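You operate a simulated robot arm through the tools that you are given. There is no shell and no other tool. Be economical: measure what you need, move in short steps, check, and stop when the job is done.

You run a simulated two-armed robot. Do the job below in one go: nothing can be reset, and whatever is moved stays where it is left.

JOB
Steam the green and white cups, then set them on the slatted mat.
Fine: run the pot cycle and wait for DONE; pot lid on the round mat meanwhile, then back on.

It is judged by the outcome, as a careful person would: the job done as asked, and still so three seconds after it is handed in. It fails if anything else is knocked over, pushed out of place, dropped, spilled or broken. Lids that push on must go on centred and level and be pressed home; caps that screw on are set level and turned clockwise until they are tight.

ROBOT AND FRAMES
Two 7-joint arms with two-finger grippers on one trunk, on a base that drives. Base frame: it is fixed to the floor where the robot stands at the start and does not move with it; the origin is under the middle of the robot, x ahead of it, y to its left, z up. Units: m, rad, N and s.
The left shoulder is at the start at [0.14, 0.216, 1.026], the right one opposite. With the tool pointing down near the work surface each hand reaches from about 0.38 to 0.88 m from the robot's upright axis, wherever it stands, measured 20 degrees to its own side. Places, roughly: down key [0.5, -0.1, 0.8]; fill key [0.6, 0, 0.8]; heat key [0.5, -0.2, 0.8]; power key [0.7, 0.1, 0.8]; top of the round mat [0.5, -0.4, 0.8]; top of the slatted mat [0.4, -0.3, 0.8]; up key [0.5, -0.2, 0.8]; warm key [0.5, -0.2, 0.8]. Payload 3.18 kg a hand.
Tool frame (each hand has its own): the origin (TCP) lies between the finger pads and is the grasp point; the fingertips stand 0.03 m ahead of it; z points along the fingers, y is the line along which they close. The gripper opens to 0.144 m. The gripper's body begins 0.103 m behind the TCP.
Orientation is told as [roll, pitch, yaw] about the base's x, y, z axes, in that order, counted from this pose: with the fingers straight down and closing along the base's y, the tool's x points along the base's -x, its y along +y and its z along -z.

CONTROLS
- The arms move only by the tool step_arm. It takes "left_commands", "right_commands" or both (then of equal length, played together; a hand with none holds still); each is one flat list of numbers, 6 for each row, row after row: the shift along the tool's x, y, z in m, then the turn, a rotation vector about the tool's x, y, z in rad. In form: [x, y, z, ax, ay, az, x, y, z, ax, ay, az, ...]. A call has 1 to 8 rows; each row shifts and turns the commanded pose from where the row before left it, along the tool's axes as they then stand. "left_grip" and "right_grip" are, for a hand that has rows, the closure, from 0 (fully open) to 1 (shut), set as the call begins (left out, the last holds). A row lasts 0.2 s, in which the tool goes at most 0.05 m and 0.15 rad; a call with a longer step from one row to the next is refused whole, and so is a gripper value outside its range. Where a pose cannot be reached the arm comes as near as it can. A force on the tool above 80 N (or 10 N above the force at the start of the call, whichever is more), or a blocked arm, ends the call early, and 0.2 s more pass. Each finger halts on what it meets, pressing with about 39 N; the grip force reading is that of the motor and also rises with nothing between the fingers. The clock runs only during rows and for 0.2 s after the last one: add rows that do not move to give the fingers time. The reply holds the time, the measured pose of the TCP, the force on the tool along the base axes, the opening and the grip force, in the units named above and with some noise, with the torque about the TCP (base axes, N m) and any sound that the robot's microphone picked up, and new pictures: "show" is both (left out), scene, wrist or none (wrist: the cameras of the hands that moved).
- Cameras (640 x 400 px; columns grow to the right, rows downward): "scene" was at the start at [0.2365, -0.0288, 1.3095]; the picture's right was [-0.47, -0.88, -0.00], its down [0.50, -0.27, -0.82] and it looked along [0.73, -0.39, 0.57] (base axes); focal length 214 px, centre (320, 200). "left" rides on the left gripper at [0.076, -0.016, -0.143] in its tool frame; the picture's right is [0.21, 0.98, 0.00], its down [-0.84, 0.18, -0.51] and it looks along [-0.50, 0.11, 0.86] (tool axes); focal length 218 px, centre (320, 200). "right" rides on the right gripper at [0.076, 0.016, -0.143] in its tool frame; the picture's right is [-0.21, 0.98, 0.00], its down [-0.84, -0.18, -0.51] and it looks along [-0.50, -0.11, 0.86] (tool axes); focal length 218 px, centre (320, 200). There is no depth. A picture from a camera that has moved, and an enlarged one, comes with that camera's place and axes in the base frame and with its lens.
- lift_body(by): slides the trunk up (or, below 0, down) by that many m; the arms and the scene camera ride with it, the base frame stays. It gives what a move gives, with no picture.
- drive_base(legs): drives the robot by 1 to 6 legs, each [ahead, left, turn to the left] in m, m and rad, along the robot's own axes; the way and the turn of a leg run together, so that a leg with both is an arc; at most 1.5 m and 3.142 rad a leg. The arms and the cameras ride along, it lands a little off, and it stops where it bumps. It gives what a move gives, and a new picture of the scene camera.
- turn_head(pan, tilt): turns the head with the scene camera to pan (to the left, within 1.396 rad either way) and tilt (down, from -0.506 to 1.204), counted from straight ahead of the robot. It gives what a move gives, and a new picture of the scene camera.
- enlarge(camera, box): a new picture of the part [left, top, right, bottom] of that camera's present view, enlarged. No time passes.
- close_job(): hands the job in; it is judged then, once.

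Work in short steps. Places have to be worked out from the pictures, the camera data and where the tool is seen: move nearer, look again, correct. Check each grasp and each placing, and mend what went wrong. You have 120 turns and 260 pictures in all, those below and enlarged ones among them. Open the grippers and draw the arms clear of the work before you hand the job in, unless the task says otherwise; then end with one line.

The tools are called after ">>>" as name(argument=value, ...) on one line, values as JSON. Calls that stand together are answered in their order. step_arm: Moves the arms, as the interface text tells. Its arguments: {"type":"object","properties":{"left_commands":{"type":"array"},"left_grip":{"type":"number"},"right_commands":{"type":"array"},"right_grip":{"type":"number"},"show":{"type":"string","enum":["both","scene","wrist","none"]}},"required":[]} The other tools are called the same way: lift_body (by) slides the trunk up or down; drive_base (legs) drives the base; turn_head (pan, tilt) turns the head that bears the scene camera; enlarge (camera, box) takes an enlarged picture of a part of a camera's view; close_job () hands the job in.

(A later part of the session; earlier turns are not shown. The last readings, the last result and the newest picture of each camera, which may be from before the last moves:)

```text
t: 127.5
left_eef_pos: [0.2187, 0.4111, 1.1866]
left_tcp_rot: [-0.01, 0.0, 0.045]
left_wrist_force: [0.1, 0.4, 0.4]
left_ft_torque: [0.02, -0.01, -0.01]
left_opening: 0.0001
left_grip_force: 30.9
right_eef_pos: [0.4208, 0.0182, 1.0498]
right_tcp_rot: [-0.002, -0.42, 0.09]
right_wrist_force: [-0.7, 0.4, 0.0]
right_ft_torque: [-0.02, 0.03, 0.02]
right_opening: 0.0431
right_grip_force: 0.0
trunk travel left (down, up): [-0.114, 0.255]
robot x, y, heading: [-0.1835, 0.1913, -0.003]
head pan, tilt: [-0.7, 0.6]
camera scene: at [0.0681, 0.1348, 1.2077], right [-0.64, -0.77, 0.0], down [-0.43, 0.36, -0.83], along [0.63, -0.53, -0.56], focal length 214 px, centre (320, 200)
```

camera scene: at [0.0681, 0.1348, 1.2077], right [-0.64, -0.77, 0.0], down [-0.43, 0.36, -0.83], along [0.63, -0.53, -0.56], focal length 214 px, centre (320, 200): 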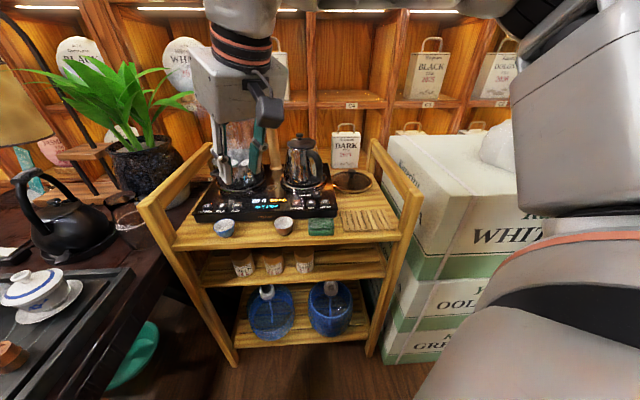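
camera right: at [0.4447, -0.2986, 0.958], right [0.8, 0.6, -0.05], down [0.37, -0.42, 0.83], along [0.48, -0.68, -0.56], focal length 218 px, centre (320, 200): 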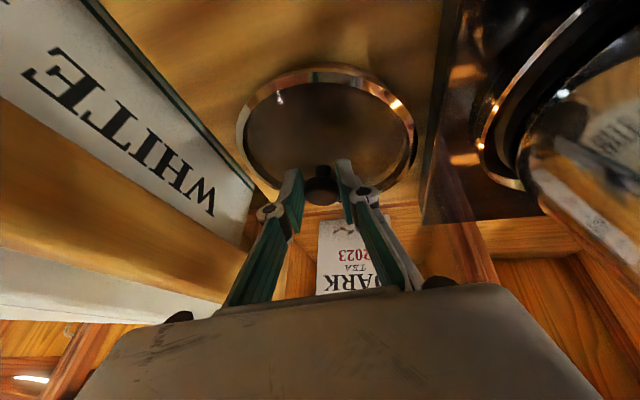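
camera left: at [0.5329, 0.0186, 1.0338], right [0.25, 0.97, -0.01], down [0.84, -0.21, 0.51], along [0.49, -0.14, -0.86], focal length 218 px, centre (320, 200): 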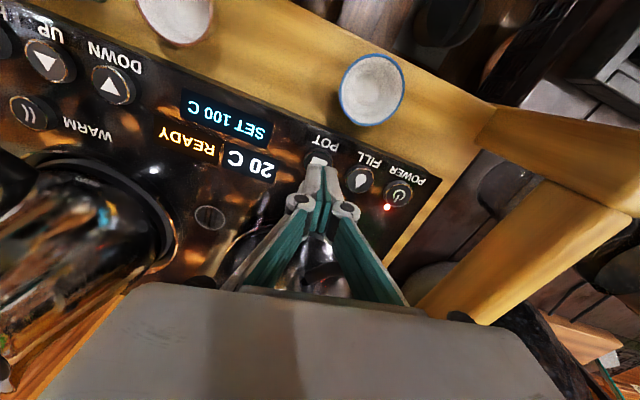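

Hand set. I drive forward to hover short of the green cup and look into the pot.

>>> drive_base(legs=[[0.27, -0.058, 0]])

>>> enlarge(camera="right", box=[200, 60, 440, 230])

>>> enlarge(camera="scene", box=[180, 100, 380, 240])

```text
t: 129.4
left_eef_pos: [0.4826, 0.3558, 1.1863]
left_tcp_rot: [-0.012, -0.001, 0.045]
left_wrist_force: [1.1, -1.2, -0.6]
left_ft_torque: [0.03, 0.06, -0.01]
left_opening: 0.0
left_grip_force: 31.0
right_eef_pos: [0.6843, -0.0387, 1.0509]
right_tcp_rot: [0.0, -0.419, 0.087]
right_wrist_force: [-0.4, -0.4, 0.1]
right_ft_torque: [-0.01, -0.02, -0.02]
right_opening: 0.0429
right_grip_force: 0.1
trunk travel left (down, up): [-0.114, 0.255]
robot x, y, heading: [0.078, 0.1373, 0.004]
head pan, tilt: [-0.7, 0.6]
camera scene: at [0.3312, 0.0774, 1.2079], right [-0.64, -0.77, 0.0], down [-0.43, 0.36, -0.82], along [0.63, -0.53, -0.57], focal length 214 px, centre (320, 200)
```

scene: 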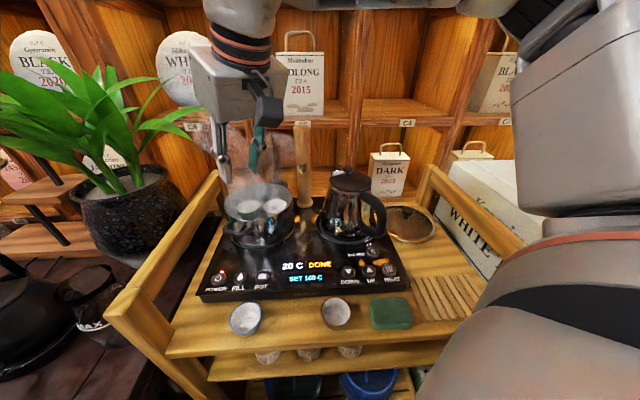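

```text
2.35 times, centred on (320, 145) of right
camera zoom: at [0.5538, -0.0341, 1.1505], right [0.1, 0.99, 0.08], down [0.58, -0.13, 0.81], along [0.81, -0.03, -0.58], focal length 514 px, centre (320, 329)
```

zoom: 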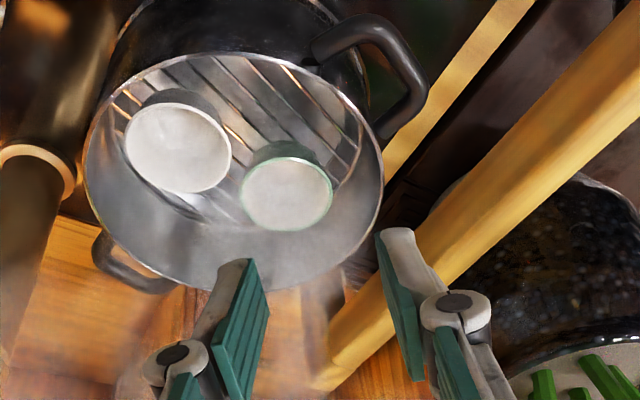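

```text
2.86 times, centred on (280, 170) of scene
camera zoom: at [0.3312, 0.0774, 1.2079], right [-0.64, -0.77, 0.0], down [-0.43, 0.36, -0.82], along [0.63, -0.53, -0.57], focal length 613 px, centre (434, 286)
```

zoom: 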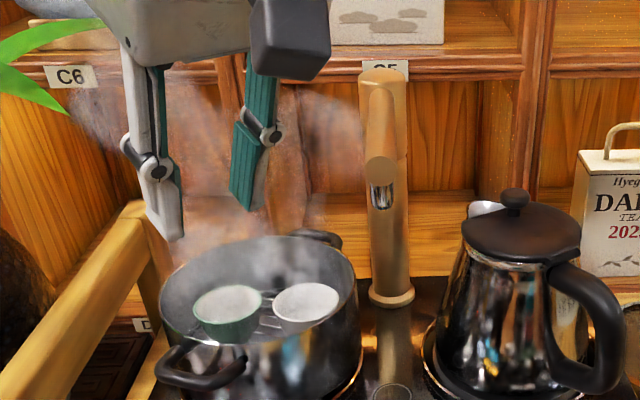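

Green rim is at ≈[0.751,-0.053,0.909], white at ≈[0.710,-0.103,0.910]. I drive a bit nearer, then set the opening to 68 mm above the green cup.

>>> drive_base(legs=[[0.047, -0.008, 0]])

>>> step_arm(right_commands=[0, 0, 0, 0, 0, 0, 0, 0, 0, 0, 0, 0], right_grip=0.53, show="none")

>>> enlarge(camera="right", box=[200, 60, 440, 230])

```text
t: 130.4
left_eef_pos: [0.5286, 0.348, 1.1851]
left_tcp_rot: [-0.011, 0.0, 0.042]
left_wrist_force: [-0.3, 0.8, -0.4]
left_ft_torque: [-0.02, 0.04, -0.03]
left_opening: 0.0003
left_grip_force: 30.7
right_eef_pos: [0.7286, -0.0472, 1.0481]
right_tcp_rot: [-0.003, -0.414, 0.086]
right_wrist_force: [-0.1, 0.6, 0.1]
right_ft_torque: [-0.01, 0.0, 0.02]
right_opening: 0.0434
right_grip_force: 0.1
trunk travel left (down, up): [-0.114, 0.255]
robot x, y, heading: [0.1244, 0.1281, -0.004]
head pan, tilt: [-0.7, 0.6]
stopped in leg 1: the robot was blocked; the commanded pose is now the measured one
camera scene: at [0.3763, 0.0709, 1.2073], right [-0.65, -0.76, 0.0], down [-0.43, 0.36, -0.82], along [0.63, -0.53, -0.57], focal length 214 px, centre (320, 200)
```

scene: 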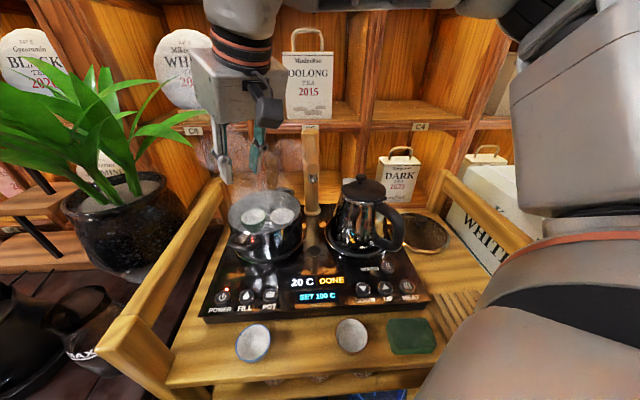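

```text
t: 131.0
left_eef_pos: [0.5276, 0.3475, 1.1869]
left_tcp_rot: [-0.011, 0.001, 0.042]
left_wrist_force: [0.1, 0.2, -0.5]
left_ft_torque: [-0.01, -0.01, -0.01]
left_opening: 0.0003
left_grip_force: 30.6
right_eef_pos: [0.7288, -0.0471, 1.0498]
right_tcp_rot: [-0.002, -0.418, 0.084]
right_wrist_force: [-0.8, 1.1, -0.1]
right_ft_torque: [-0.03, 0.01, 0.01]
right_opening: 0.0678
right_grip_force: 0.1
trunk travel left (down, up): [-0.114, 0.255]
robot x, y, heading: [0.1236, 0.1277, -0.002]
head pan, tilt: [-0.7, 0.6]
```

```text
2.35 times, centred on (320, 145) of right
camera zoom: at [0.5982, -0.0422, 1.1498], right [0.11, 0.99, 0.08], down [0.58, -0.13, 0.81], along [0.81, -0.04, -0.59], focal length 514 px, centre (320, 329)
```

zoom: 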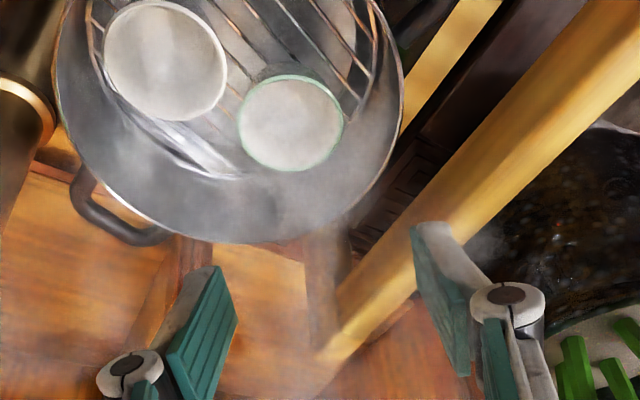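

Base lightly touched at the end of that leg, but nothing shifted (cups' estimates agree). I move over the green cup and go halfway down to check the alignment.

>>> step_arm(right_commands=[-0.0177, -0.0077, 0.0079, 0, 0, 0, 0.0122, 0, 0.0274, 0, 0, 0, 0.0122, 0, 0.0274, 0, 0, 0, 0.0122, 0, 0.0274, 0, 0, 0, 0, 0, 0, 0, 0, 0], show="none")

>>> enlarge(camera="right", box=[200, 60, 440, 230])

>>> enlarge(camera="scene", box=[180, 120, 380, 260])

```text
t: 132.2
left_eef_pos: [0.5277, 0.3484, 1.1865]
left_tcp_rot: [-0.011, -0.001, 0.042]
left_wrist_force: [-0.2, -0.4, 0.2]
left_ft_torque: [-0.01, -0.01, -0.01]
left_opening: 0.0001
left_grip_force: 30.9
right_eef_pos: [0.7465, -0.0534, 0.9604]
right_tcp_rot: [-0.001, -0.42, 0.084]
right_wrist_force: [-0.2, 0.1, 0.8]
right_ft_torque: [-0.01, 0.02, 0.0]
right_opening: 0.0677
right_grip_force: 0.0
trunk travel left (down, up): [-0.114, 0.255]
robot x, y, heading: [0.1251, 0.128, -0.004]
head pan, tilt: [-0.7, 0.6]
```

```text
2.35 times, centred on (320, 145) of right
camera zoom: at [0.6167, -0.0481, 1.0604], right [0.11, 0.99, 0.08], down [0.58, -0.13, 0.81], along [0.81, -0.04, -0.59], focal length 514 px, centre (320, 329)
```

zoom: 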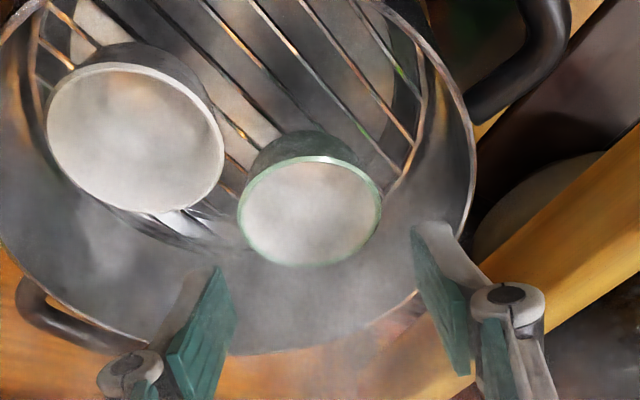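

```text
2.86 times, centred on (280, 190) of scene
camera zoom: at [0.3751, 0.0707, 1.208], right [-0.65, -0.76, 0.0], down [-0.43, 0.36, -0.83], along [0.63, -0.53, -0.56], focal length 613 px, centre (434, 229)
```

zoom: 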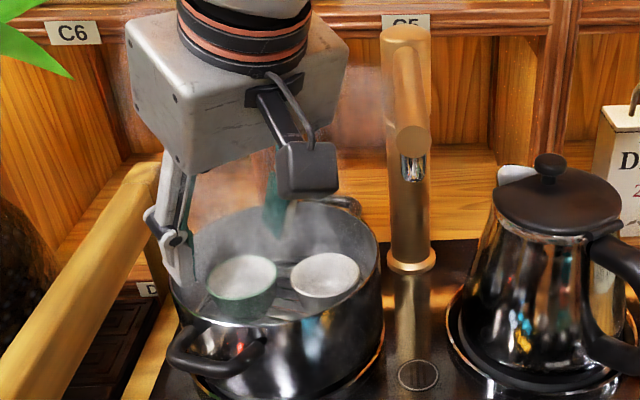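

Aligned. I narrow the opening slightly for wall clearance and descend around the cup.

>>> step_arm(right_commands=[0.003, 0, -0.001, 0, 0, 0, 0.0066, 0, 0.0145, 0, 0, 0, 0.0066, 0, 0.0145, 0, 0, 0, 0.0066, 0, 0.0145, 0, 0, 0, 0, 0, 0, 0, 0, 0], right_grip=0.565, show="none")

>>> enlarge(camera="right", box=[200, 60, 440, 230])

```text
t: 133.4
left_eef_pos: [0.5271, 0.3457, 1.1864]
left_tcp_rot: [-0.009, 0.002, 0.042]
left_wrist_force: [0.1, -0.5, 0.3]
left_ft_torque: [0.01, -0.01, -0.02]
left_opening: 0.0001
left_grip_force: 30.1
right_eef_pos: [0.7459, -0.0534, 0.9113]
right_tcp_rot: [-0.003, -0.418, 0.084]
right_wrist_force: [0.3, -2.3, -0.7]
right_ft_torque: [-0.02, -0.04, -0.03]
right_opening: 0.0611
right_grip_force: 0.1
trunk travel left (down, up): [-0.114, 0.255]
robot x, y, heading: [0.123, 0.1297, -0.002]
head pan, tilt: [-0.7, 0.6]
```

```text
2.35 times, centred on (320, 145) of right
camera zoom: at [0.6155, -0.048, 1.0117], right [0.11, 0.99, 0.08], down [0.58, -0.13, 0.81], along [0.81, -0.04, -0.59], focal length 514 px, centre (320, 329)
```

zoom: 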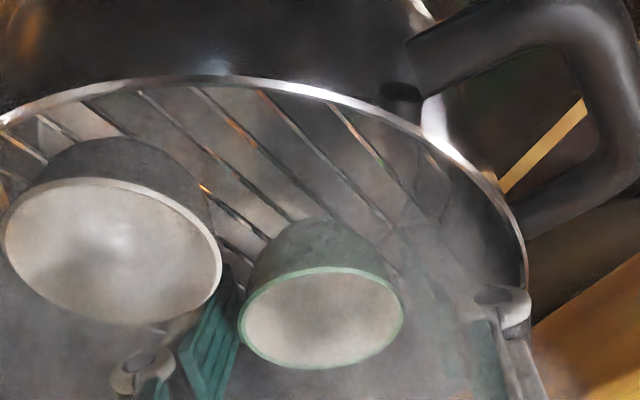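

Fingers straddle the green cup cleanly. I close.

>>> step_arm(right_commands=[0, 0, 0, 0, 0, 0, 0, 0, 0, 0, 0, 0, 0, 0, 0, 0, 0, 0], right_grip=1, show="none")

>>> step_arm(right_commands=[-0.0061, 0, -0.0137, 0, 0, 0, -0.0122, 0, -0.0274, 0, 0, 0, -0.0122, 0, -0.0274, 0, 0, 0, -0.0122, 0, -0.0274, 0, 0, 0, -0.0122, 0, -0.0274, 0, 0, 0], show="wrist")

>>> enlarge(camera="scene", box=[180, 100, 380, 260])

```text
t: 134.2
left_eef_pos: [0.5286, 0.3468, 1.1865]
left_tcp_rot: [-0.011, 0.001, 0.041]
left_wrist_force: [-0.2, -0.2, 0.4]
left_ft_torque: [0.01, 0.02, 0.04]
left_opening: 0.0
left_grip_force: 30.5
right_eef_pos: [0.7454, -0.0518, 0.9122]
right_tcp_rot: [-0.003, -0.418, 0.088]
right_wrist_force: [0.2, 0.9, 0.6]
right_ft_torque: [0.03, 0.02, 0.01]
right_opening: 0.0502
right_grip_force: 38.5
trunk travel left (down, up): [-0.114, 0.255]
robot x, y, heading: [0.1239, 0.1266, -0.004]
head pan, tilt: [-0.7, 0.6]
```

```text
t: 135.4
left_eef_pos: [0.5282, 0.3481, 1.1869]
left_tcp_rot: [-0.009, 0.0, 0.041]
left_wrist_force: [0.1, 0.3, 0.1]
left_ft_torque: [0.02, 0.01, 0.01]
left_opening: 0.0
left_grip_force: 31.0
right_eef_pos: [0.7447, -0.0538, 1.046]
right_tcp_rot: [-0.001, -0.419, 0.085]
right_wrist_force: [-0.8, -0.8, -1.3]
right_ft_torque: [0.0, 0.0, 0.03]
right_opening: 0.0501
right_grip_force: 38.3
trunk travel left (down, up): [-0.114, 0.255]
robot x, y, heading: [0.125, 0.1305, -0.003]
head pan, tilt: [-0.7, 0.6]
camera right: at [0.6144, -0.049, 1.1469], right [0.11, 0.99, 0.08], down [0.58, -0.13, 0.81], along [0.81, -0.04, -0.59], focal length 218 px, centre (320, 200)
```

right: 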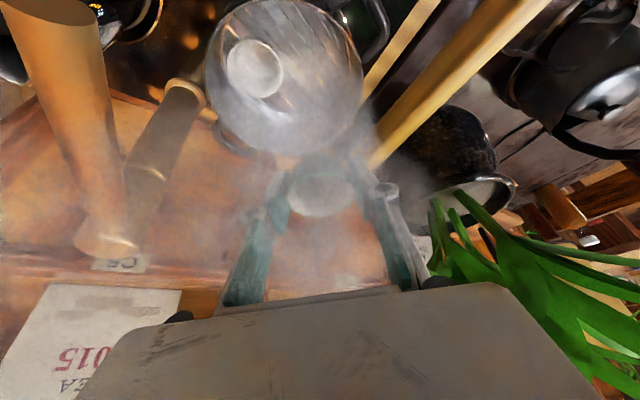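

```text
2.50 times, centred on (280, 180) of scene
camera zoom: at [0.3751, 0.0707, 1.208], right [-0.65, -0.76, 0.0], down [-0.43, 0.36, -0.83], along [0.63, -0.53, -0.56], focal length 536 px, centre (420, 250)
```

zoom: 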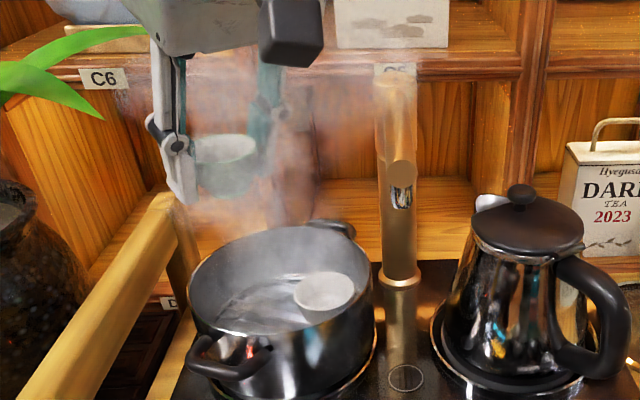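

Green cup is held securely. I exit away from the spout, back up, and turn toward the slatted mat (centre ≈[0.347,-0.276]).

>>> drive_base(legs=[[-0.05, 0.03, 0], [-0.2, 0, 0], [0, 0, -0.51]])

>>> turn_head(pan=-0.5, tilt=0.75)

>>> enlarge(camera="right", box=[160, 0, 480, 220])

```text
t: 139.1
left_eef_pos: [0.3305, 0.1542, 1.1871]
left_tcp_rot: [-0.008, 0.001, -0.465]
left_wrist_force: [0.0, 0.3, -0.5]
left_ft_torque: [0.01, 0.01, 0.01]
left_opening: 0.0
left_grip_force: 31.1
right_eef_pos: [0.3258, -0.3028, 1.0453]
right_tcp_rot: [0.0, -0.418, -0.419]
right_wrist_force: [0.0, -0.1, -0.5]
right_ft_torque: [0.01, -0.02, 0.02]
right_opening: 0.0502
right_grip_force: 39.6
trunk travel left (down, up): [-0.114, 0.255]
robot x, y, heading: [-0.1292, 0.156, -0.503]
head pan, tilt: [-0.7, 0.6]
camera scene: at [0.0629, -0.0144, 1.2077], right [-0.93, -0.35, 0.0], down [-0.2, 0.53, -0.82], along [0.29, -0.77, -0.57], focal length 214 px, centre (320, 200)
```

scene: 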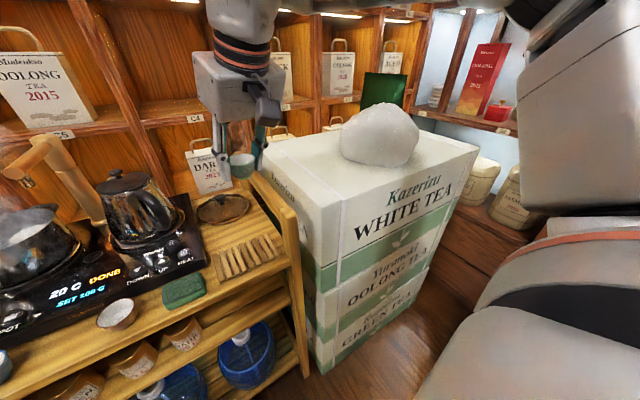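

```text
t: 139.8
left_eef_pos: [0.3298, 0.1542, 1.1865]
left_tcp_rot: [-0.01, -0.001, -0.463]
left_wrist_force: [0.8, 0.6, 0.0]
left_ft_torque: [-0.01, 0.02, -0.01]
left_opening: 0.0
left_grip_force: 31.0
right_eef_pos: [0.3253, -0.3024, 1.0458]
right_tcp_rot: [-0.003, -0.416, -0.422]
right_wrist_force: [0.1, -0.4, 0.1]
right_ft_torque: [0.0, -0.01, 0.0]
right_opening: 0.0501
right_grip_force: 38.8
trunk travel left (down, up): [-0.114, 0.255]
robot x, y, heading: [-0.1295, 0.1593, -0.504]
head pan, tilt: [-0.499, 0.75]
camera scene: at [0.076, -0.0015, 1.1949], right [-0.85, -0.53, 0.0], down [-0.36, 0.58, -0.73], along [0.39, -0.62, -0.68], focal length 214 px, centre (320, 200)
```

scene: 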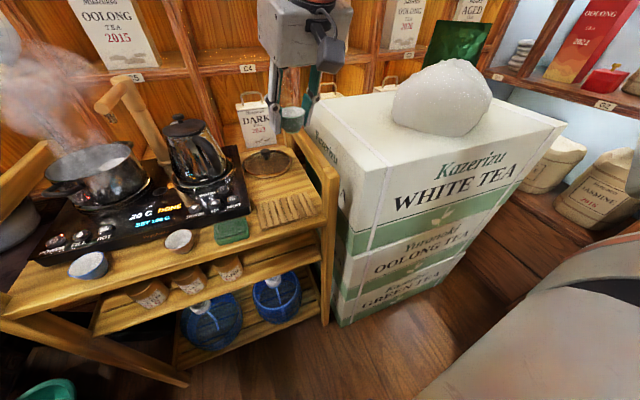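

```text
1.82 times, centred on (320, 110) of right
camera zoom: at [0.2144, -0.2358, 1.1461], right [0.57, 0.81, 0.08], down [0.44, -0.39, 0.81], along [0.69, -0.43, -0.59], focal length 397 px, centre (320, 364)
```

zoom: 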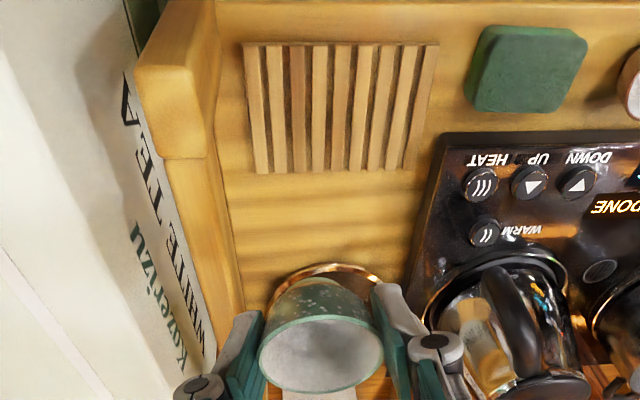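

Mat centre ≈[0.349,-0.279]. I lower the green cup toward its right half at ≈[0.327,-0.310].

>>> step_arm(right_commands=[0.0133, -0.0012, 0.0313, 0, 0, 0, 0.0133, -0.0012, 0.0313, 0, 0, 0, 0.0133, -0.0012, 0.0313, 0, 0, 0, 0.0133, -0.0012, 0.0313, 0, 0, 0, 0.0133, -0.0012, 0.0313, 0, 0, 0, 0, 0, 0, 0, 0, 0], show="wrist")

>>> enlarge(camera="scene", box=[210, 120, 370, 240])

```text
t: 141.2
left_eef_pos: [0.3305, 0.1567, 1.1859]
left_tcp_rot: [-0.013, 0.0, -0.463]
left_wrist_force: [1.1, -0.3, -0.5]
left_ft_torque: [0.0, -0.01, 0.0]
left_opening: 0.0002
left_grip_force: 30.4
right_eef_pos: [0.3275, -0.3067, 0.8777]
right_tcp_rot: [-0.001, -0.423, -0.415]
right_wrist_force: [10.6, 15.5, 7.1]
right_ft_torque: [-1.06, 0.9, -0.29]
right_opening: 0.0498
right_grip_force: 39.2
trunk travel left (down, up): [-0.114, 0.255]
robot x, y, heading: [-0.1314, 0.158, -0.508]
head pan, tilt: [-0.499, 0.75]
camera right: at [0.2161, -0.2405, 0.9771], right [0.57, 0.82, 0.08], down [0.44, -0.39, 0.81], along [0.69, -0.42, -0.58], focal length 218 px, centre (320, 200)
```

right: 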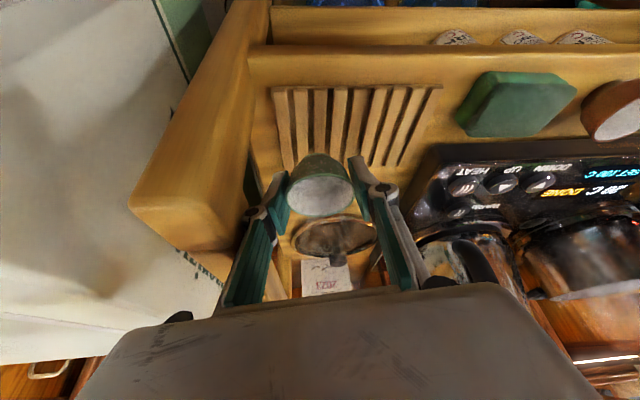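

```text
3.33 times, centred on (290, 180) of scene
camera zoom: at [0.0768, 0.0009, 1.1953], right [-0.84, -0.53, 0.0], down [-0.37, 0.57, -0.73], along [0.39, -0.62, -0.68], focal length 715 px, centre (420, 267)
```

zoom: 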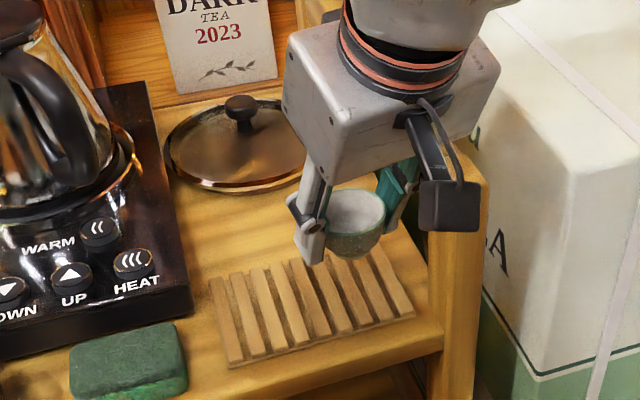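

The gripper body is pressing against the cart's corner post (≈20 N). I lift, shift away from the post, and yaw the hand so its body clears it.

>>> step_arm(right_commands=[-0.0142, 0, -0.032, 0, 0, 0, -0.0142, 0, -0.032, 0, 0, 0, -0.006, 0.0225, 0.0026, 0, 0, 0, 0, 0, 0, 0.061, 0, 0.1365, 0, 0, 0, 0.061, 0, 0.1365, 0, 0, 0, 0.061, 0, 0.1365, 0, 0, 0, 0.061, 0, 0.1365, 0, 0, 0, 0.061, 0, 0.1365], show="wrist")

>>> enlarge(camera="scene", box=[180, 100, 400, 260])

```text
t: 143.0
left_eef_pos: [0.3338, 0.1587, 1.1853]
left_tcp_rot: [-0.015, 0.001, -0.46]
left_wrist_force: [0.1, 0.0, 0.0]
left_ft_torque: [0.01, -0.04, -0.02]
left_opening: 0.0
left_grip_force: 30.9
right_eef_pos: [0.3197, -0.3149, 0.9411]
right_tcp_rot: [0.005, -0.43, -1.155]
right_wrist_force: [37.1, 31.5, 7.2]
right_ft_torque: [0.27, -0.44, 0.55]
right_opening: 0.0548
right_grip_force: 38.8
right hand out of reach, approached as far as the arm can: row 6, 7, 8
trunk travel left (down, up): [-0.114, 0.255]
robot x, y, heading: [-0.1271, 0.1567, -0.507]
head pan, tilt: [-0.499, 0.75]
camera right: at [0.2802, -0.1915, 1.0392], right [0.97, 0.22, 0.09], down [0.06, -0.58, 0.81], along [0.23, -0.78, -0.58], focal length 218 px, centre (320, 200)
```

right: 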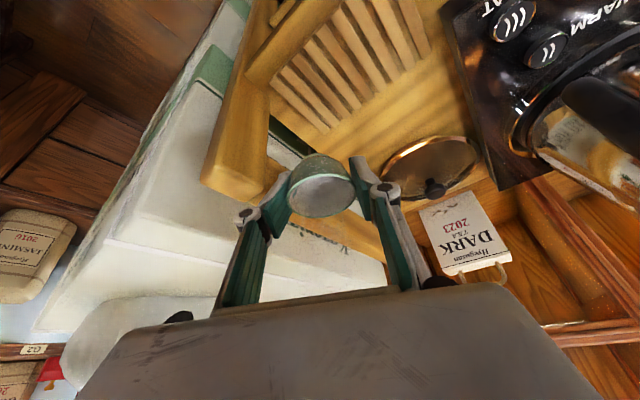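

```text
2.50 times, centred on (290, 180) of scene
camera zoom: at [0.08, 0.0031, 1.195], right [-0.84, -0.54, 0.0], down [-0.37, 0.57, -0.73], along [0.39, -0.62, -0.68], focal length 536 px, centre (395, 250)
```

zoom: 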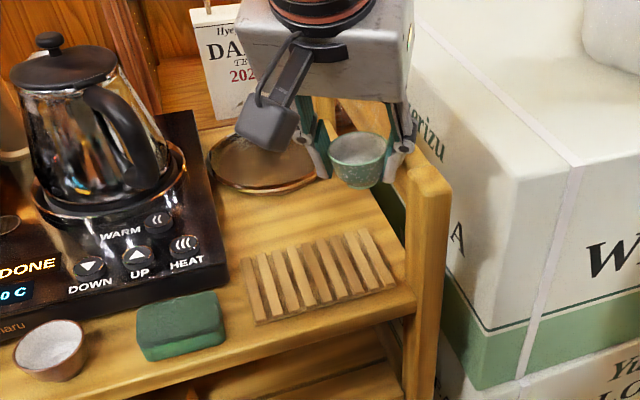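

The hand drifted against the fence (≈48 N). I immediately side-step the base left to relieve it.

>>> drive_base(legs=[[0.007, 0.05, 0]])

>>> enlarge(camera="scene", box=[180, 100, 400, 260])

```text
t: 144.1
left_eef_pos: [0.3605, 0.1938, 1.1869]
left_tcp_rot: [-0.009, 0.001, -0.465]
left_wrist_force: [-0.2, 0.1, -0.3]
left_ft_torque: [-0.03, 0.02, -0.02]
left_opening: 0.0001
left_grip_force: 30.8
right_eef_pos: [0.3407, -0.2813, 0.9375]
right_tcp_rot: [-0.006, -0.421, -1.167]
right_wrist_force: [0.1, 0.3, 0.2]
right_ft_torque: [-0.05, 0.03, -0.03]
right_opening: 0.0501
right_grip_force: 39.1
trunk travel left (down, up): [-0.114, 0.255]
robot x, y, heading: [-0.0965, 0.2007, -0.509]
head pan, tilt: [-0.499, 0.75]
camera scene: at [0.1065, 0.0391, 1.1949], right [-0.85, -0.53, 0.0], down [-0.36, 0.58, -0.73], along [0.39, -0.62, -0.68], focal length 214 px, centre (320, 200)
```

scene: 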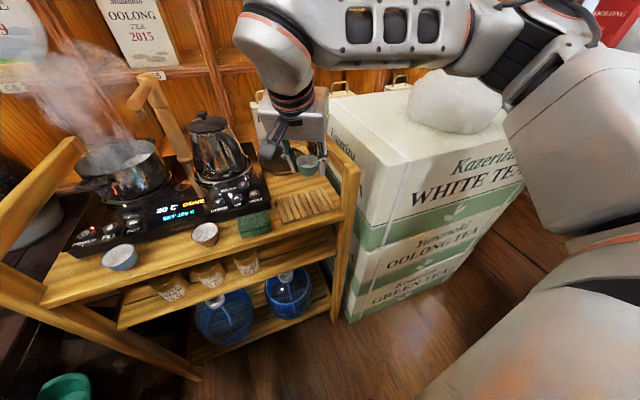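

```text
2.50 times, centred on (290, 180) of scene
camera zoom: at [0.1065, 0.0391, 1.1949], right [-0.85, -0.53, 0.0], down [-0.36, 0.58, -0.73], along [0.39, -0.62, -0.68], focal length 536 px, centre (395, 250)
```

zoom: 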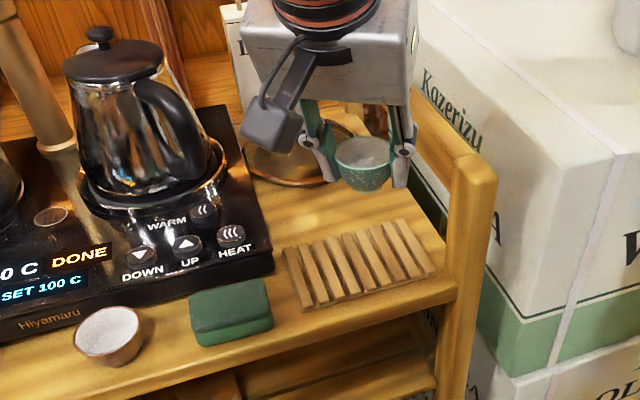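

Relieved, and the cup is still held; the cart and mat haven't moved. I step the base 2 cm right to bring the cup over the right part of the mat, and lower partway.

>>> drive_base(legs=[[0, -0.018, 0]])

>>> step_arm(right_commands=[0.0082, 0, 0.0183, 0, 0, 0, 0.0082, 0, 0.0183, 0, 0, 0, 0.0082, 0, 0.0183, 0, 0, 0, 0, 0, 0, 0, 0, 0], show="none")

>>> enlarge(camera="scene", box=[210, 120, 370, 240])

```text
t: 144.9
left_eef_pos: [0.3516, 0.177, 1.1869]
left_tcp_rot: [-0.008, 0.0, -0.462]
left_wrist_force: [-1.0, 0.0, 0.4]
left_ft_torque: [0.04, 0.0, -0.02]
left_opening: 0.0
left_grip_force: 30.5
right_eef_pos: [0.3322, -0.2983, 0.937]
right_tcp_rot: [-0.003, -0.418, -1.168]
right_wrist_force: [0.1, -0.9, -0.3]
right_ft_torque: [0.04, -0.02, 0.0]
right_opening: 0.0499
right_grip_force: 39.4
trunk travel left (down, up): [-0.114, 0.255]
robot x, y, heading: [-0.1081, 0.1833, -0.505]
head pan, tilt: [-0.499, 0.75]
camera scene: at [0.0972, 0.0225, 1.1949], right [-0.85, -0.53, 0.0], down [-0.36, 0.58, -0.73], along [0.39, -0.62, -0.68], focal length 214 px, centre (320, 200)
```

scene: 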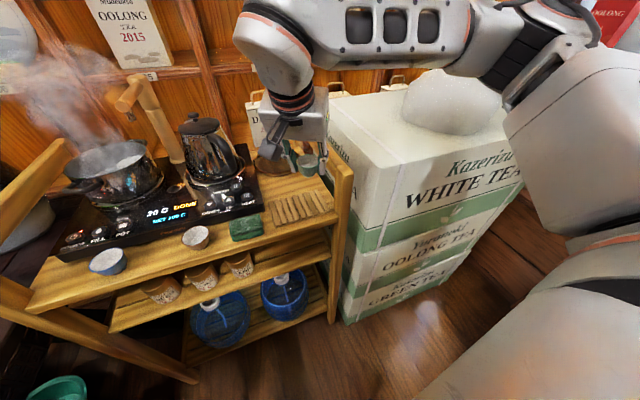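

```text
t: 145.9
left_eef_pos: [0.3518, 0.1792, 1.1871]
left_tcp_rot: [-0.01, -0.001, -0.464]
left_wrist_force: [-0.3, 0.0, 0.1]
left_ft_torque: [-0.02, -0.02, 0.04]
left_opening: 0.0
left_grip_force: 30.6
right_eef_pos: [0.3341, -0.2959, 0.8766]
right_tcp_rot: [-0.003, -0.42, -1.167]
right_wrist_force: [0.7, 0.2, 0.6]
right_ft_torque: [-0.01, 0.02, -0.01]
right_opening: 0.0501
right_grip_force: 39.0
trunk travel left (down, up): [-0.114, 0.255]
robot x, y, heading: [-0.1061, 0.1824, -0.504]
head pan, tilt: [-0.499, 0.75]
```

```text
3.33 times, centred on (290, 180) of scene
camera zoom: at [0.0974, 0.0232, 1.195], right [-0.85, -0.53, 0.0], down [-0.36, 0.58, -0.73], along [0.39, -0.62, -0.68], focal length 715 px, centre (420, 267)
```

zoom: 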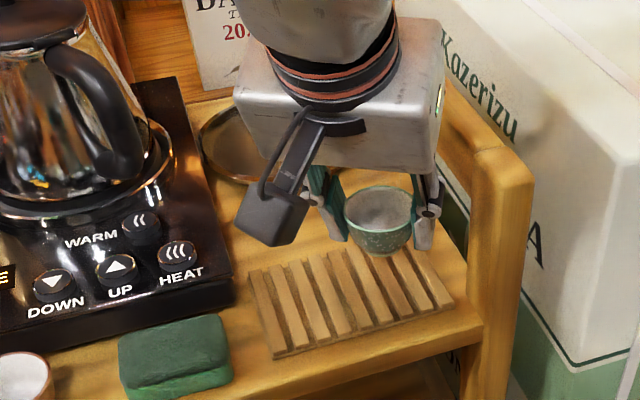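

Clear of everything. I lower in 5 mm steps until the cup touches.

>>> step_arm(right_commands=[0.0033, 0, 0.0073, 0, 0, 0, 0.002, 0, 0.0046, 0, 0, 0, 0.002, 0, 0.0046, 0, 0, 0], show="none")

>>> enlarge(camera="scene", box=[250, 140, 350, 220])

```text
t: 146.8
left_eef_pos: [0.3523, 0.1776, 1.186]
left_tcp_rot: [-0.011, 0.002, -0.465]
left_wrist_force: [-0.1, 1.2, 0.2]
left_ft_torque: [0.01, 0.02, 0.01]
left_opening: 0.0
left_grip_force: 30.3
right_eef_pos: [0.3335, -0.2976, 0.8579]
right_tcp_rot: [-0.003, -0.417, -1.168]
right_wrist_force: [-0.2, -0.6, -1.3]
right_ft_torque: [0.02, -0.02, -0.01]
right_opening: 0.05
right_grip_force: 38.8
trunk travel left (down, up): [-0.114, 0.255]
robot x, y, heading: [-0.109, 0.1813, -0.502]
head pan, tilt: [-0.499, 0.75]
```

```text
5.00 times, centred on (300, 180) of scene
camera zoom: at [0.0976, 0.023, 1.1948], right [-0.85, -0.53, 0.0], down [-0.36, 0.58, -0.73], along [0.39, -0.62, -0.68], focal length 1072 px, centre (420, 300)
```

zoom: 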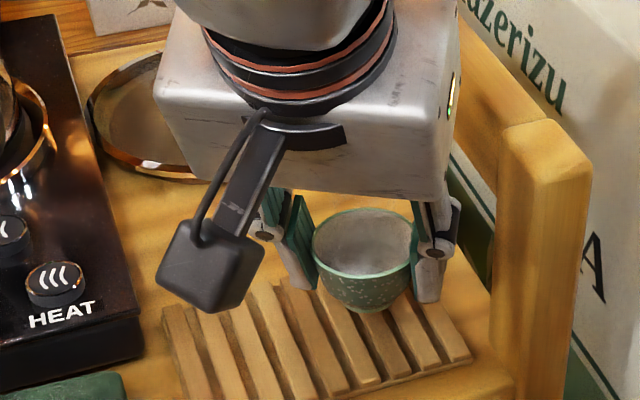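

Foot isn't touching yet; I continue.

>>> step_arm(right_commands=[0.0016, 0, 0.0037, 0, 0, 0, 0.0016, 0, 0.0037, 0, 0, 0, 0.0012, 0, 0.0027, 0, 0, 0], show="none")

>>> enlarge(camera="scene", box=[250, 140, 350, 220])

```text
t: 147.6
left_eef_pos: [0.3517, 0.1773, 1.1857]
left_tcp_rot: [-0.011, 0.002, -0.465]
left_wrist_force: [-0.5, 0.1, 0.2]
left_ft_torque: [-0.02, 0.0, -0.01]
left_opening: 0.0
left_grip_force: 29.9
right_eef_pos: [0.3319, -0.2954, 0.846]
right_tcp_rot: [-0.003, -0.419, -1.167]
right_wrist_force: [-0.2, 0.0, 0.0]
right_ft_torque: [0.01, 0.01, 0.01]
right_opening: 0.05
right_grip_force: 38.8
trunk travel left (down, up): [-0.114, 0.255]
robot x, y, heading: [-0.1077, 0.1803, -0.509]
head pan, tilt: [-0.499, 0.75]
```

```text
5.00 times, centred on (300, 180) of scene
camera zoom: at [0.0975, 0.0231, 1.1949], right [-0.85, -0.53, 0.0], down [-0.36, 0.58, -0.73], along [0.39, -0.62, -0.68], focal length 1072 px, centre (420, 300)
```

zoom: 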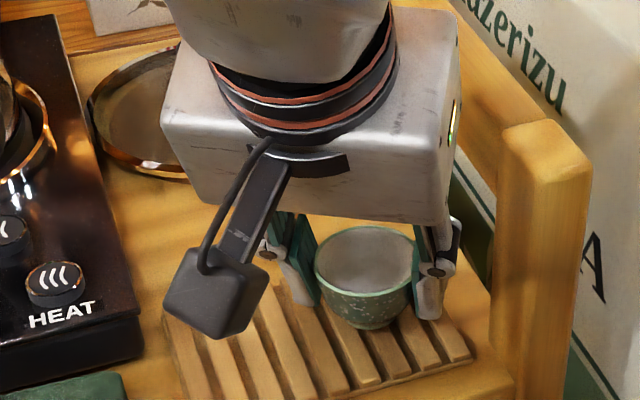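

Still no contact (cup is small). A few more millimetres.

>>> step_arm(right_commands=[0.0012, 0, 0.0027, 0, 0, 0, 0.0012, 0, 0.0027, 0, 0, 0, 0.0012, 0, 0.0027, 0, 0, 0, 0, 0, 0, 0, 0, 0], show="none")

>>> enlarge(camera="scene", box=[250, 140, 350, 220])

```text
t: 148.6
left_eef_pos: [0.3505, 0.178, 1.1866]
left_tcp_rot: [-0.009, -0.002, -0.464]
left_wrist_force: [-0.4, 0.4, 0.3]
left_ft_torque: [0.01, -0.02, 0.03]
left_opening: 0.0
left_grip_force: 30.9
right_eef_pos: [0.3322, -0.2965, 0.8404]
right_tcp_rot: [-0.001, -0.422, -1.171]
right_wrist_force: [-1.5, -2.6, 14.9]
right_ft_torque: [-0.03, 0.02, 0.0]
right_opening: 0.05
right_grip_force: 38.6
trunk travel left (down, up): [-0.114, 0.255]
robot x, y, heading: [-0.1051, 0.1784, -0.506]
head pan, tilt: [-0.499, 0.75]
```

```text
5.00 times, centred on (300, 180) of scene
camera zoom: at [0.0962, 0.0239, 1.1956], right [-0.85, -0.53, 0.0], down [-0.36, 0.58, -0.73], along [0.39, -0.62, -0.68], focal length 1072 px, centre (420, 300)
```

zoom: 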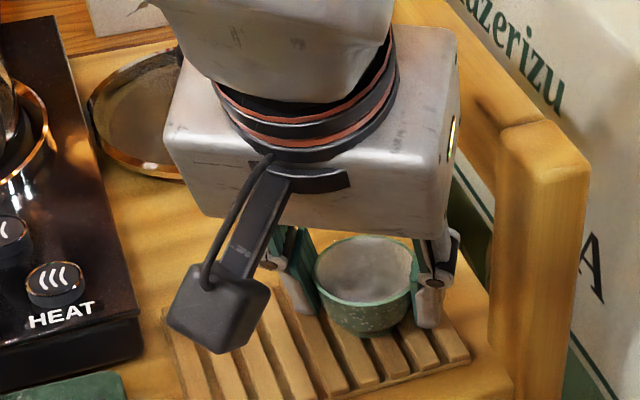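

Contact (15 N). I release slightly and lift straight up.

>>> step_arm(right_commands=[-0.0008, 0, -0.0018, 0, 0, 0, 0, 0, 0, 0, 0, 0], right_grip=0.57, show="none")

>>> step_arm(right_commands=[-0.0082, 0, -0.0183, 0, 0, 0, -0.0122, 0, -0.0274, 0, 0, 0, -0.0163, 0, -0.0365, 0, 0, 0, -0.0163, 0, -0.0365, 0, 0, 0, -0.0163, 0, -0.0365, 0, 0, 0], show="none")

>>> enlarge(camera="scene", box=[180, 100, 400, 260])

```text
t: 149.2
left_eef_pos: [0.3519, 0.178, 1.1857]
left_tcp_rot: [-0.009, -0.001, -0.465]
left_wrist_force: [-1.3, 0.5, 0.2]
left_ft_torque: [0.02, 0.01, 0.0]
left_opening: 0.0
left_grip_force: 31.0
right_eef_pos: [0.332, -0.2972, 0.84]
right_tcp_rot: [-0.006, -0.418, -1.168]
right_wrist_force: [-0.2, 0.3, 4.3]
right_ft_torque: [-0.01, 0.01, 0.01]
right_opening: 0.0619
right_grip_force: 0.1
trunk travel left (down, up): [-0.114, 0.255]
robot x, y, heading: [-0.1089, 0.1831, -0.506]
head pan, tilt: [-0.499, 0.75]
```

```text
t: 150.3
left_eef_pos: [0.3509, 0.1802, 1.1875]
left_tcp_rot: [-0.011, -0.002, -0.464]
left_wrist_force: [-0.2, 0.3, -0.3]
left_ft_torque: [-0.02, -0.06, 0.01]
left_opening: 0.0
left_grip_force: 30.3
right_eef_pos: [0.3227, -0.2967, 1.005]
right_tcp_rot: [0.005, -0.414, -1.176]
right_wrist_force: [-0.7, 0.4, 0.4]
right_ft_torque: [-0.03, -0.03, -0.01]
right_opening: 0.0619
right_grip_force: 0.0
right hand out of reach, approached as far as the arm can: row 5
trunk travel left (down, up): [-0.114, 0.255]
robot x, y, heading: [-0.1043, 0.1828, -0.509]
head pan, tilt: [-0.499, 0.75]
```

```text
2.50 times, centred on (290, 180) of scene
camera zoom: at [0.0962, 0.024, 1.1956], right [-0.85, -0.53, 0.0], down [-0.36, 0.58, -0.73], along [0.39, -0.62, -0.68], focal length 536 px, centre (395, 250)
```

zoom: 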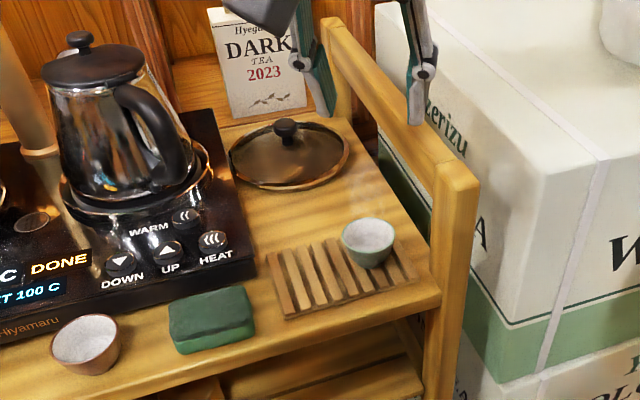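

The green cup stands upright on the mat. For the white one I back out, turn to heading 0 and set the hand at yaw ≈ −0.8 with a 40 mm opening.

>>> drive_base(legs=[[-0.15, 0, 0], [0, 0, 0.507]])

>>> step_arm(right_commands=[0, 0, 0, 0.054, 0, 0.119, -0.009, 0, -0.02, 0, 0, 0, -0.009, 0, -0.02, 0, 0, 0, 0, 0, 0, 0, 0, 0], right_grip=0.7, show="none")

```text
t: 153.2
left_eef_pos: [0.1621, 0.4791, 1.1858]
left_tcp_rot: [-0.011, 0.0, 0.055]
left_wrist_force: [-0.4, 0.8, -0.6]
left_ft_torque: [-0.03, -0.01, 0.0]
left_opening: 0.0
left_grip_force: 30.9
right_eef_pos: [0.3741, 0.053, 1.0022]
right_tcp_rot: [0.003, -0.411, -0.657]
right_wrist_force: [0.2, 0.6, 0.6]
right_ft_torque: [-0.02, 0.03, -0.02]
right_opening: 0.0617
right_grip_force: 0.0
trunk travel left (down, up): [-0.114, 0.255]
robot x, y, heading: [-0.2411, 0.255, 0.011]
head pan, tilt: [-0.499, 0.75]
camera scene: at [0.0176, 0.2188, 1.1949], right [-0.47, -0.88, 0.0], down [-0.6, 0.32, -0.73], along [0.65, -0.34, -0.68], focal length 214 px, centre (320, 200)
```

scene: 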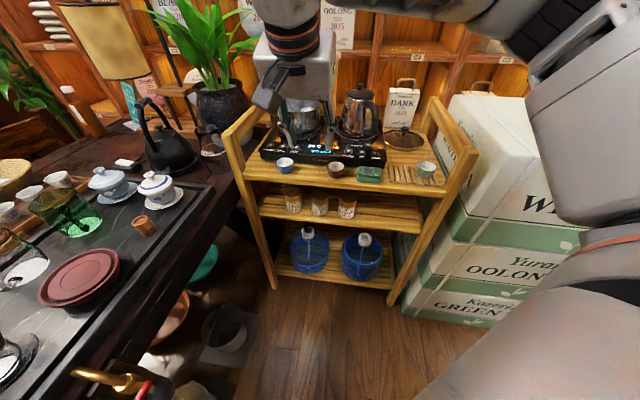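

```text
t: 154.2
left_eef_pos: [0.1614, 0.4791, 1.1855]
left_tcp_rot: [-0.011, 0.0, 0.054]
left_wrist_force: [-0.6, 0.3, -0.1]
left_ft_torque: [0.01, 0.0, -0.01]
left_opening: 0.0003
left_grip_force: 30.5
right_eef_pos: [0.3591, 0.0367, 1.0323]
right_tcp_rot: [0.003, -0.41, -0.791]
right_wrist_force: [0.5, 0.6, 0.0]
right_ft_torque: [-0.01, 0.02, 0.0]
right_opening: 0.0432
right_grip_force: 0.0
right hand out of reach, approached as far as the arm can: row 1, 2, 3
trunk travel left (down, up): [-0.114, 0.255]
robot x, y, heading: [-0.2388, 0.2569, 0.01]
head pan, tilt: [-0.499, 0.75]
```

I drive to a hover beside the white cup and look into the pot.

>>> drive_base(legs=[[0.338, -0.096, -0.01]])

>>> enlarge(camera="right", box=[180, 40, 460, 240])

>>> enlarge(camera="scene", box=[140, 40, 400, 220])

```text
t: 156.5
left_eef_pos: [0.5035, 0.3842, 1.1859]
left_tcp_rot: [-0.01, 0.0, 0.044]
left_wrist_force: [-0.4, -1.5, -0.6]
left_ft_torque: [0.01, 0.03, 0.0]
left_opening: 0.0
left_grip_force: 30.5
right_eef_pos: [0.6988, -0.0599, 1.0328]
right_tcp_rot: [0.002, -0.413, -0.796]
right_wrist_force: [0.7, -0.3, 0.1]
right_ft_torque: [-0.02, 0.01, 0.02]
right_opening: 0.0431
right_grip_force: 0.0
trunk travel left (down, up): [-0.114, 0.255]
robot x, y, heading: [0.1, 0.1612, 0.012]
head pan, tilt: [-0.499, 0.75]
camera scene: at [0.3581, 0.1242, 1.1949], right [-0.48, -0.88, 0.0], down [-0.6, 0.32, -0.73], along [0.64, -0.35, -0.68], focal length 214 px, centre (320, 200)
```

scene: 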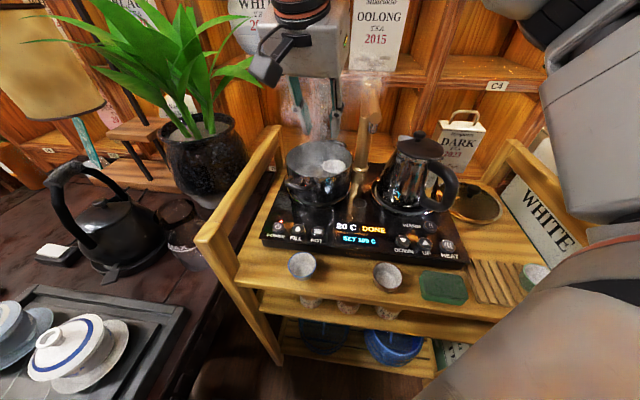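

```text
2.00 times, centred on (320, 140) of right
camera zoom: at [0.619, 0.042, 1.1338], right [0.83, 0.55, 0.09], down [0.27, -0.53, 0.8], along [0.48, -0.64, -0.59], focal length 436 px, centre (320, 320)
```

zoom: 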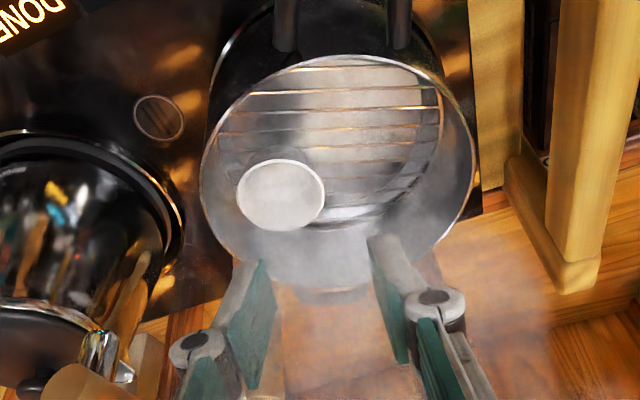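

```text
2.22 times, centred on (270, 130) of scene
camera zoom: at [0.3581, 0.1242, 1.1949], right [-0.48, -0.88, 0.0], down [-0.6, 0.32, -0.73], along [0.64, -0.35, -0.68], focal length 477 px, centre (431, 356)
```

zoom: 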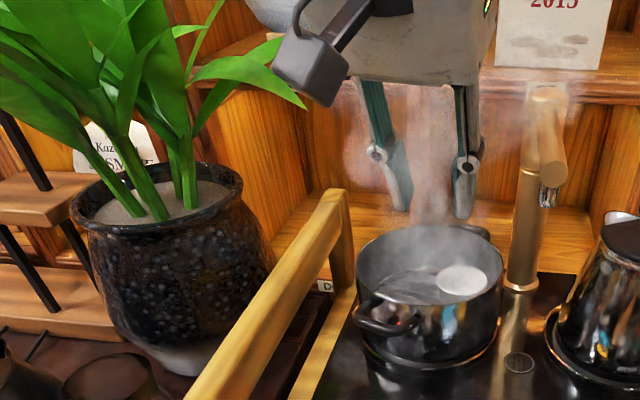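

White cup at ≈[0.708,-0.103]. I descend to just above the rim so one finger will go inside the cup and one outside toward the pot centre.

>>> step_arm(right_commands=[0.0067, 0.0006, 0.0392, 0, 0, 0, 0.0067, 0.0006, 0.0392, 0, 0, 0, 0, 0, 0, 0, 0, 0], show="none")

>>> enlarge(camera="right", box=[220, 80, 420, 230])

```text
t: 157.3
left_eef_pos: [0.5029, 0.3855, 1.1857]
left_tcp_rot: [-0.01, -0.001, 0.045]
left_wrist_force: [0.6, 0.0, 0.3]
left_ft_torque: [0.01, -0.02, -0.02]
left_opening: 0.0
left_grip_force: 31.2
right_eef_pos: [0.7112, -0.0719, 0.956]
right_tcp_rot: [0.004, -0.414, -0.795]
right_wrist_force: [-0.4, -0.4, 0.3]
right_ft_torque: [0.0, 0.02, 0.03]
right_opening: 0.0433
right_grip_force: 0.0
trunk travel left (down, up): [-0.114, 0.255]
robot x, y, heading: [0.1022, 0.1662, 0.004]
head pan, tilt: [-0.499, 0.75]
```

```text
2.67 times, centred on (320, 155) of right
camera zoom: at [0.6326, 0.0297, 1.0569], right [0.83, 0.55, 0.09], down [0.27, -0.53, 0.8], along [0.49, -0.64, -0.59], focal length 582 px, centre (320, 320)
```

zoom: 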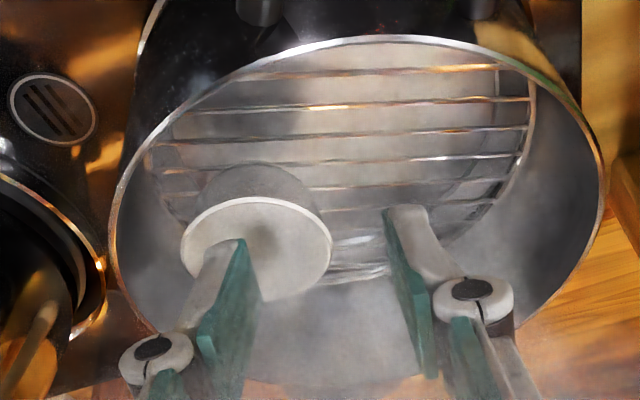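

The inner finger is over the cup's inside. I lower the remaining 3.5 cm gently.

>>> step_arm(right_commands=[0.0012, 0.0006, 0.0118, 0, 0, 0, 0.0012, 0.0006, 0.0118, 0, 0, 0, 0.0012, 0.0005, 0.0118, 0, 0, 0, 0, 0, 0, 0, 0, 0], show="none")

>>> enlarge(camera="right", box=[220, 80, 420, 230])

```text
t: 158.3
left_eef_pos: [0.504, 0.3842, 1.1871]
left_tcp_rot: [-0.01, 0.0, 0.048]
left_wrist_force: [0.3, 0.7, 0.7]
left_ft_torque: [0.03, 0.0, 0.0]
left_opening: 0.0002
left_grip_force: 31.0
right_eef_pos: [0.7214, -0.0787, 0.9214]
right_tcp_rot: [0.002, -0.413, -0.797]
right_wrist_force: [-0.8, -0.1, -0.7]
right_ft_torque: [0.01, 0.02, -0.04]
right_opening: 0.0433
right_grip_force: 0.1
trunk travel left (down, up): [-0.114, 0.255]
robot x, y, heading: [0.0995, 0.1652, 0.002]
head pan, tilt: [-0.499, 0.75]
```

```text
2.67 times, centred on (320, 155) of right
camera zoom: at [0.6418, 0.0225, 1.0225], right [0.83, 0.55, 0.09], down [0.27, -0.53, 0.8], along [0.48, -0.64, -0.59], focal length 582 px, centre (320, 320)
```

zoom: 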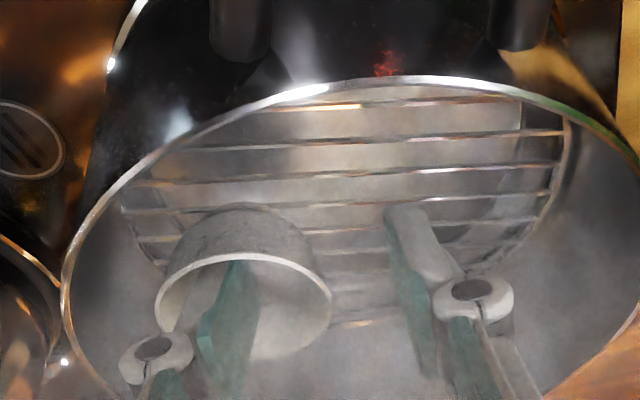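

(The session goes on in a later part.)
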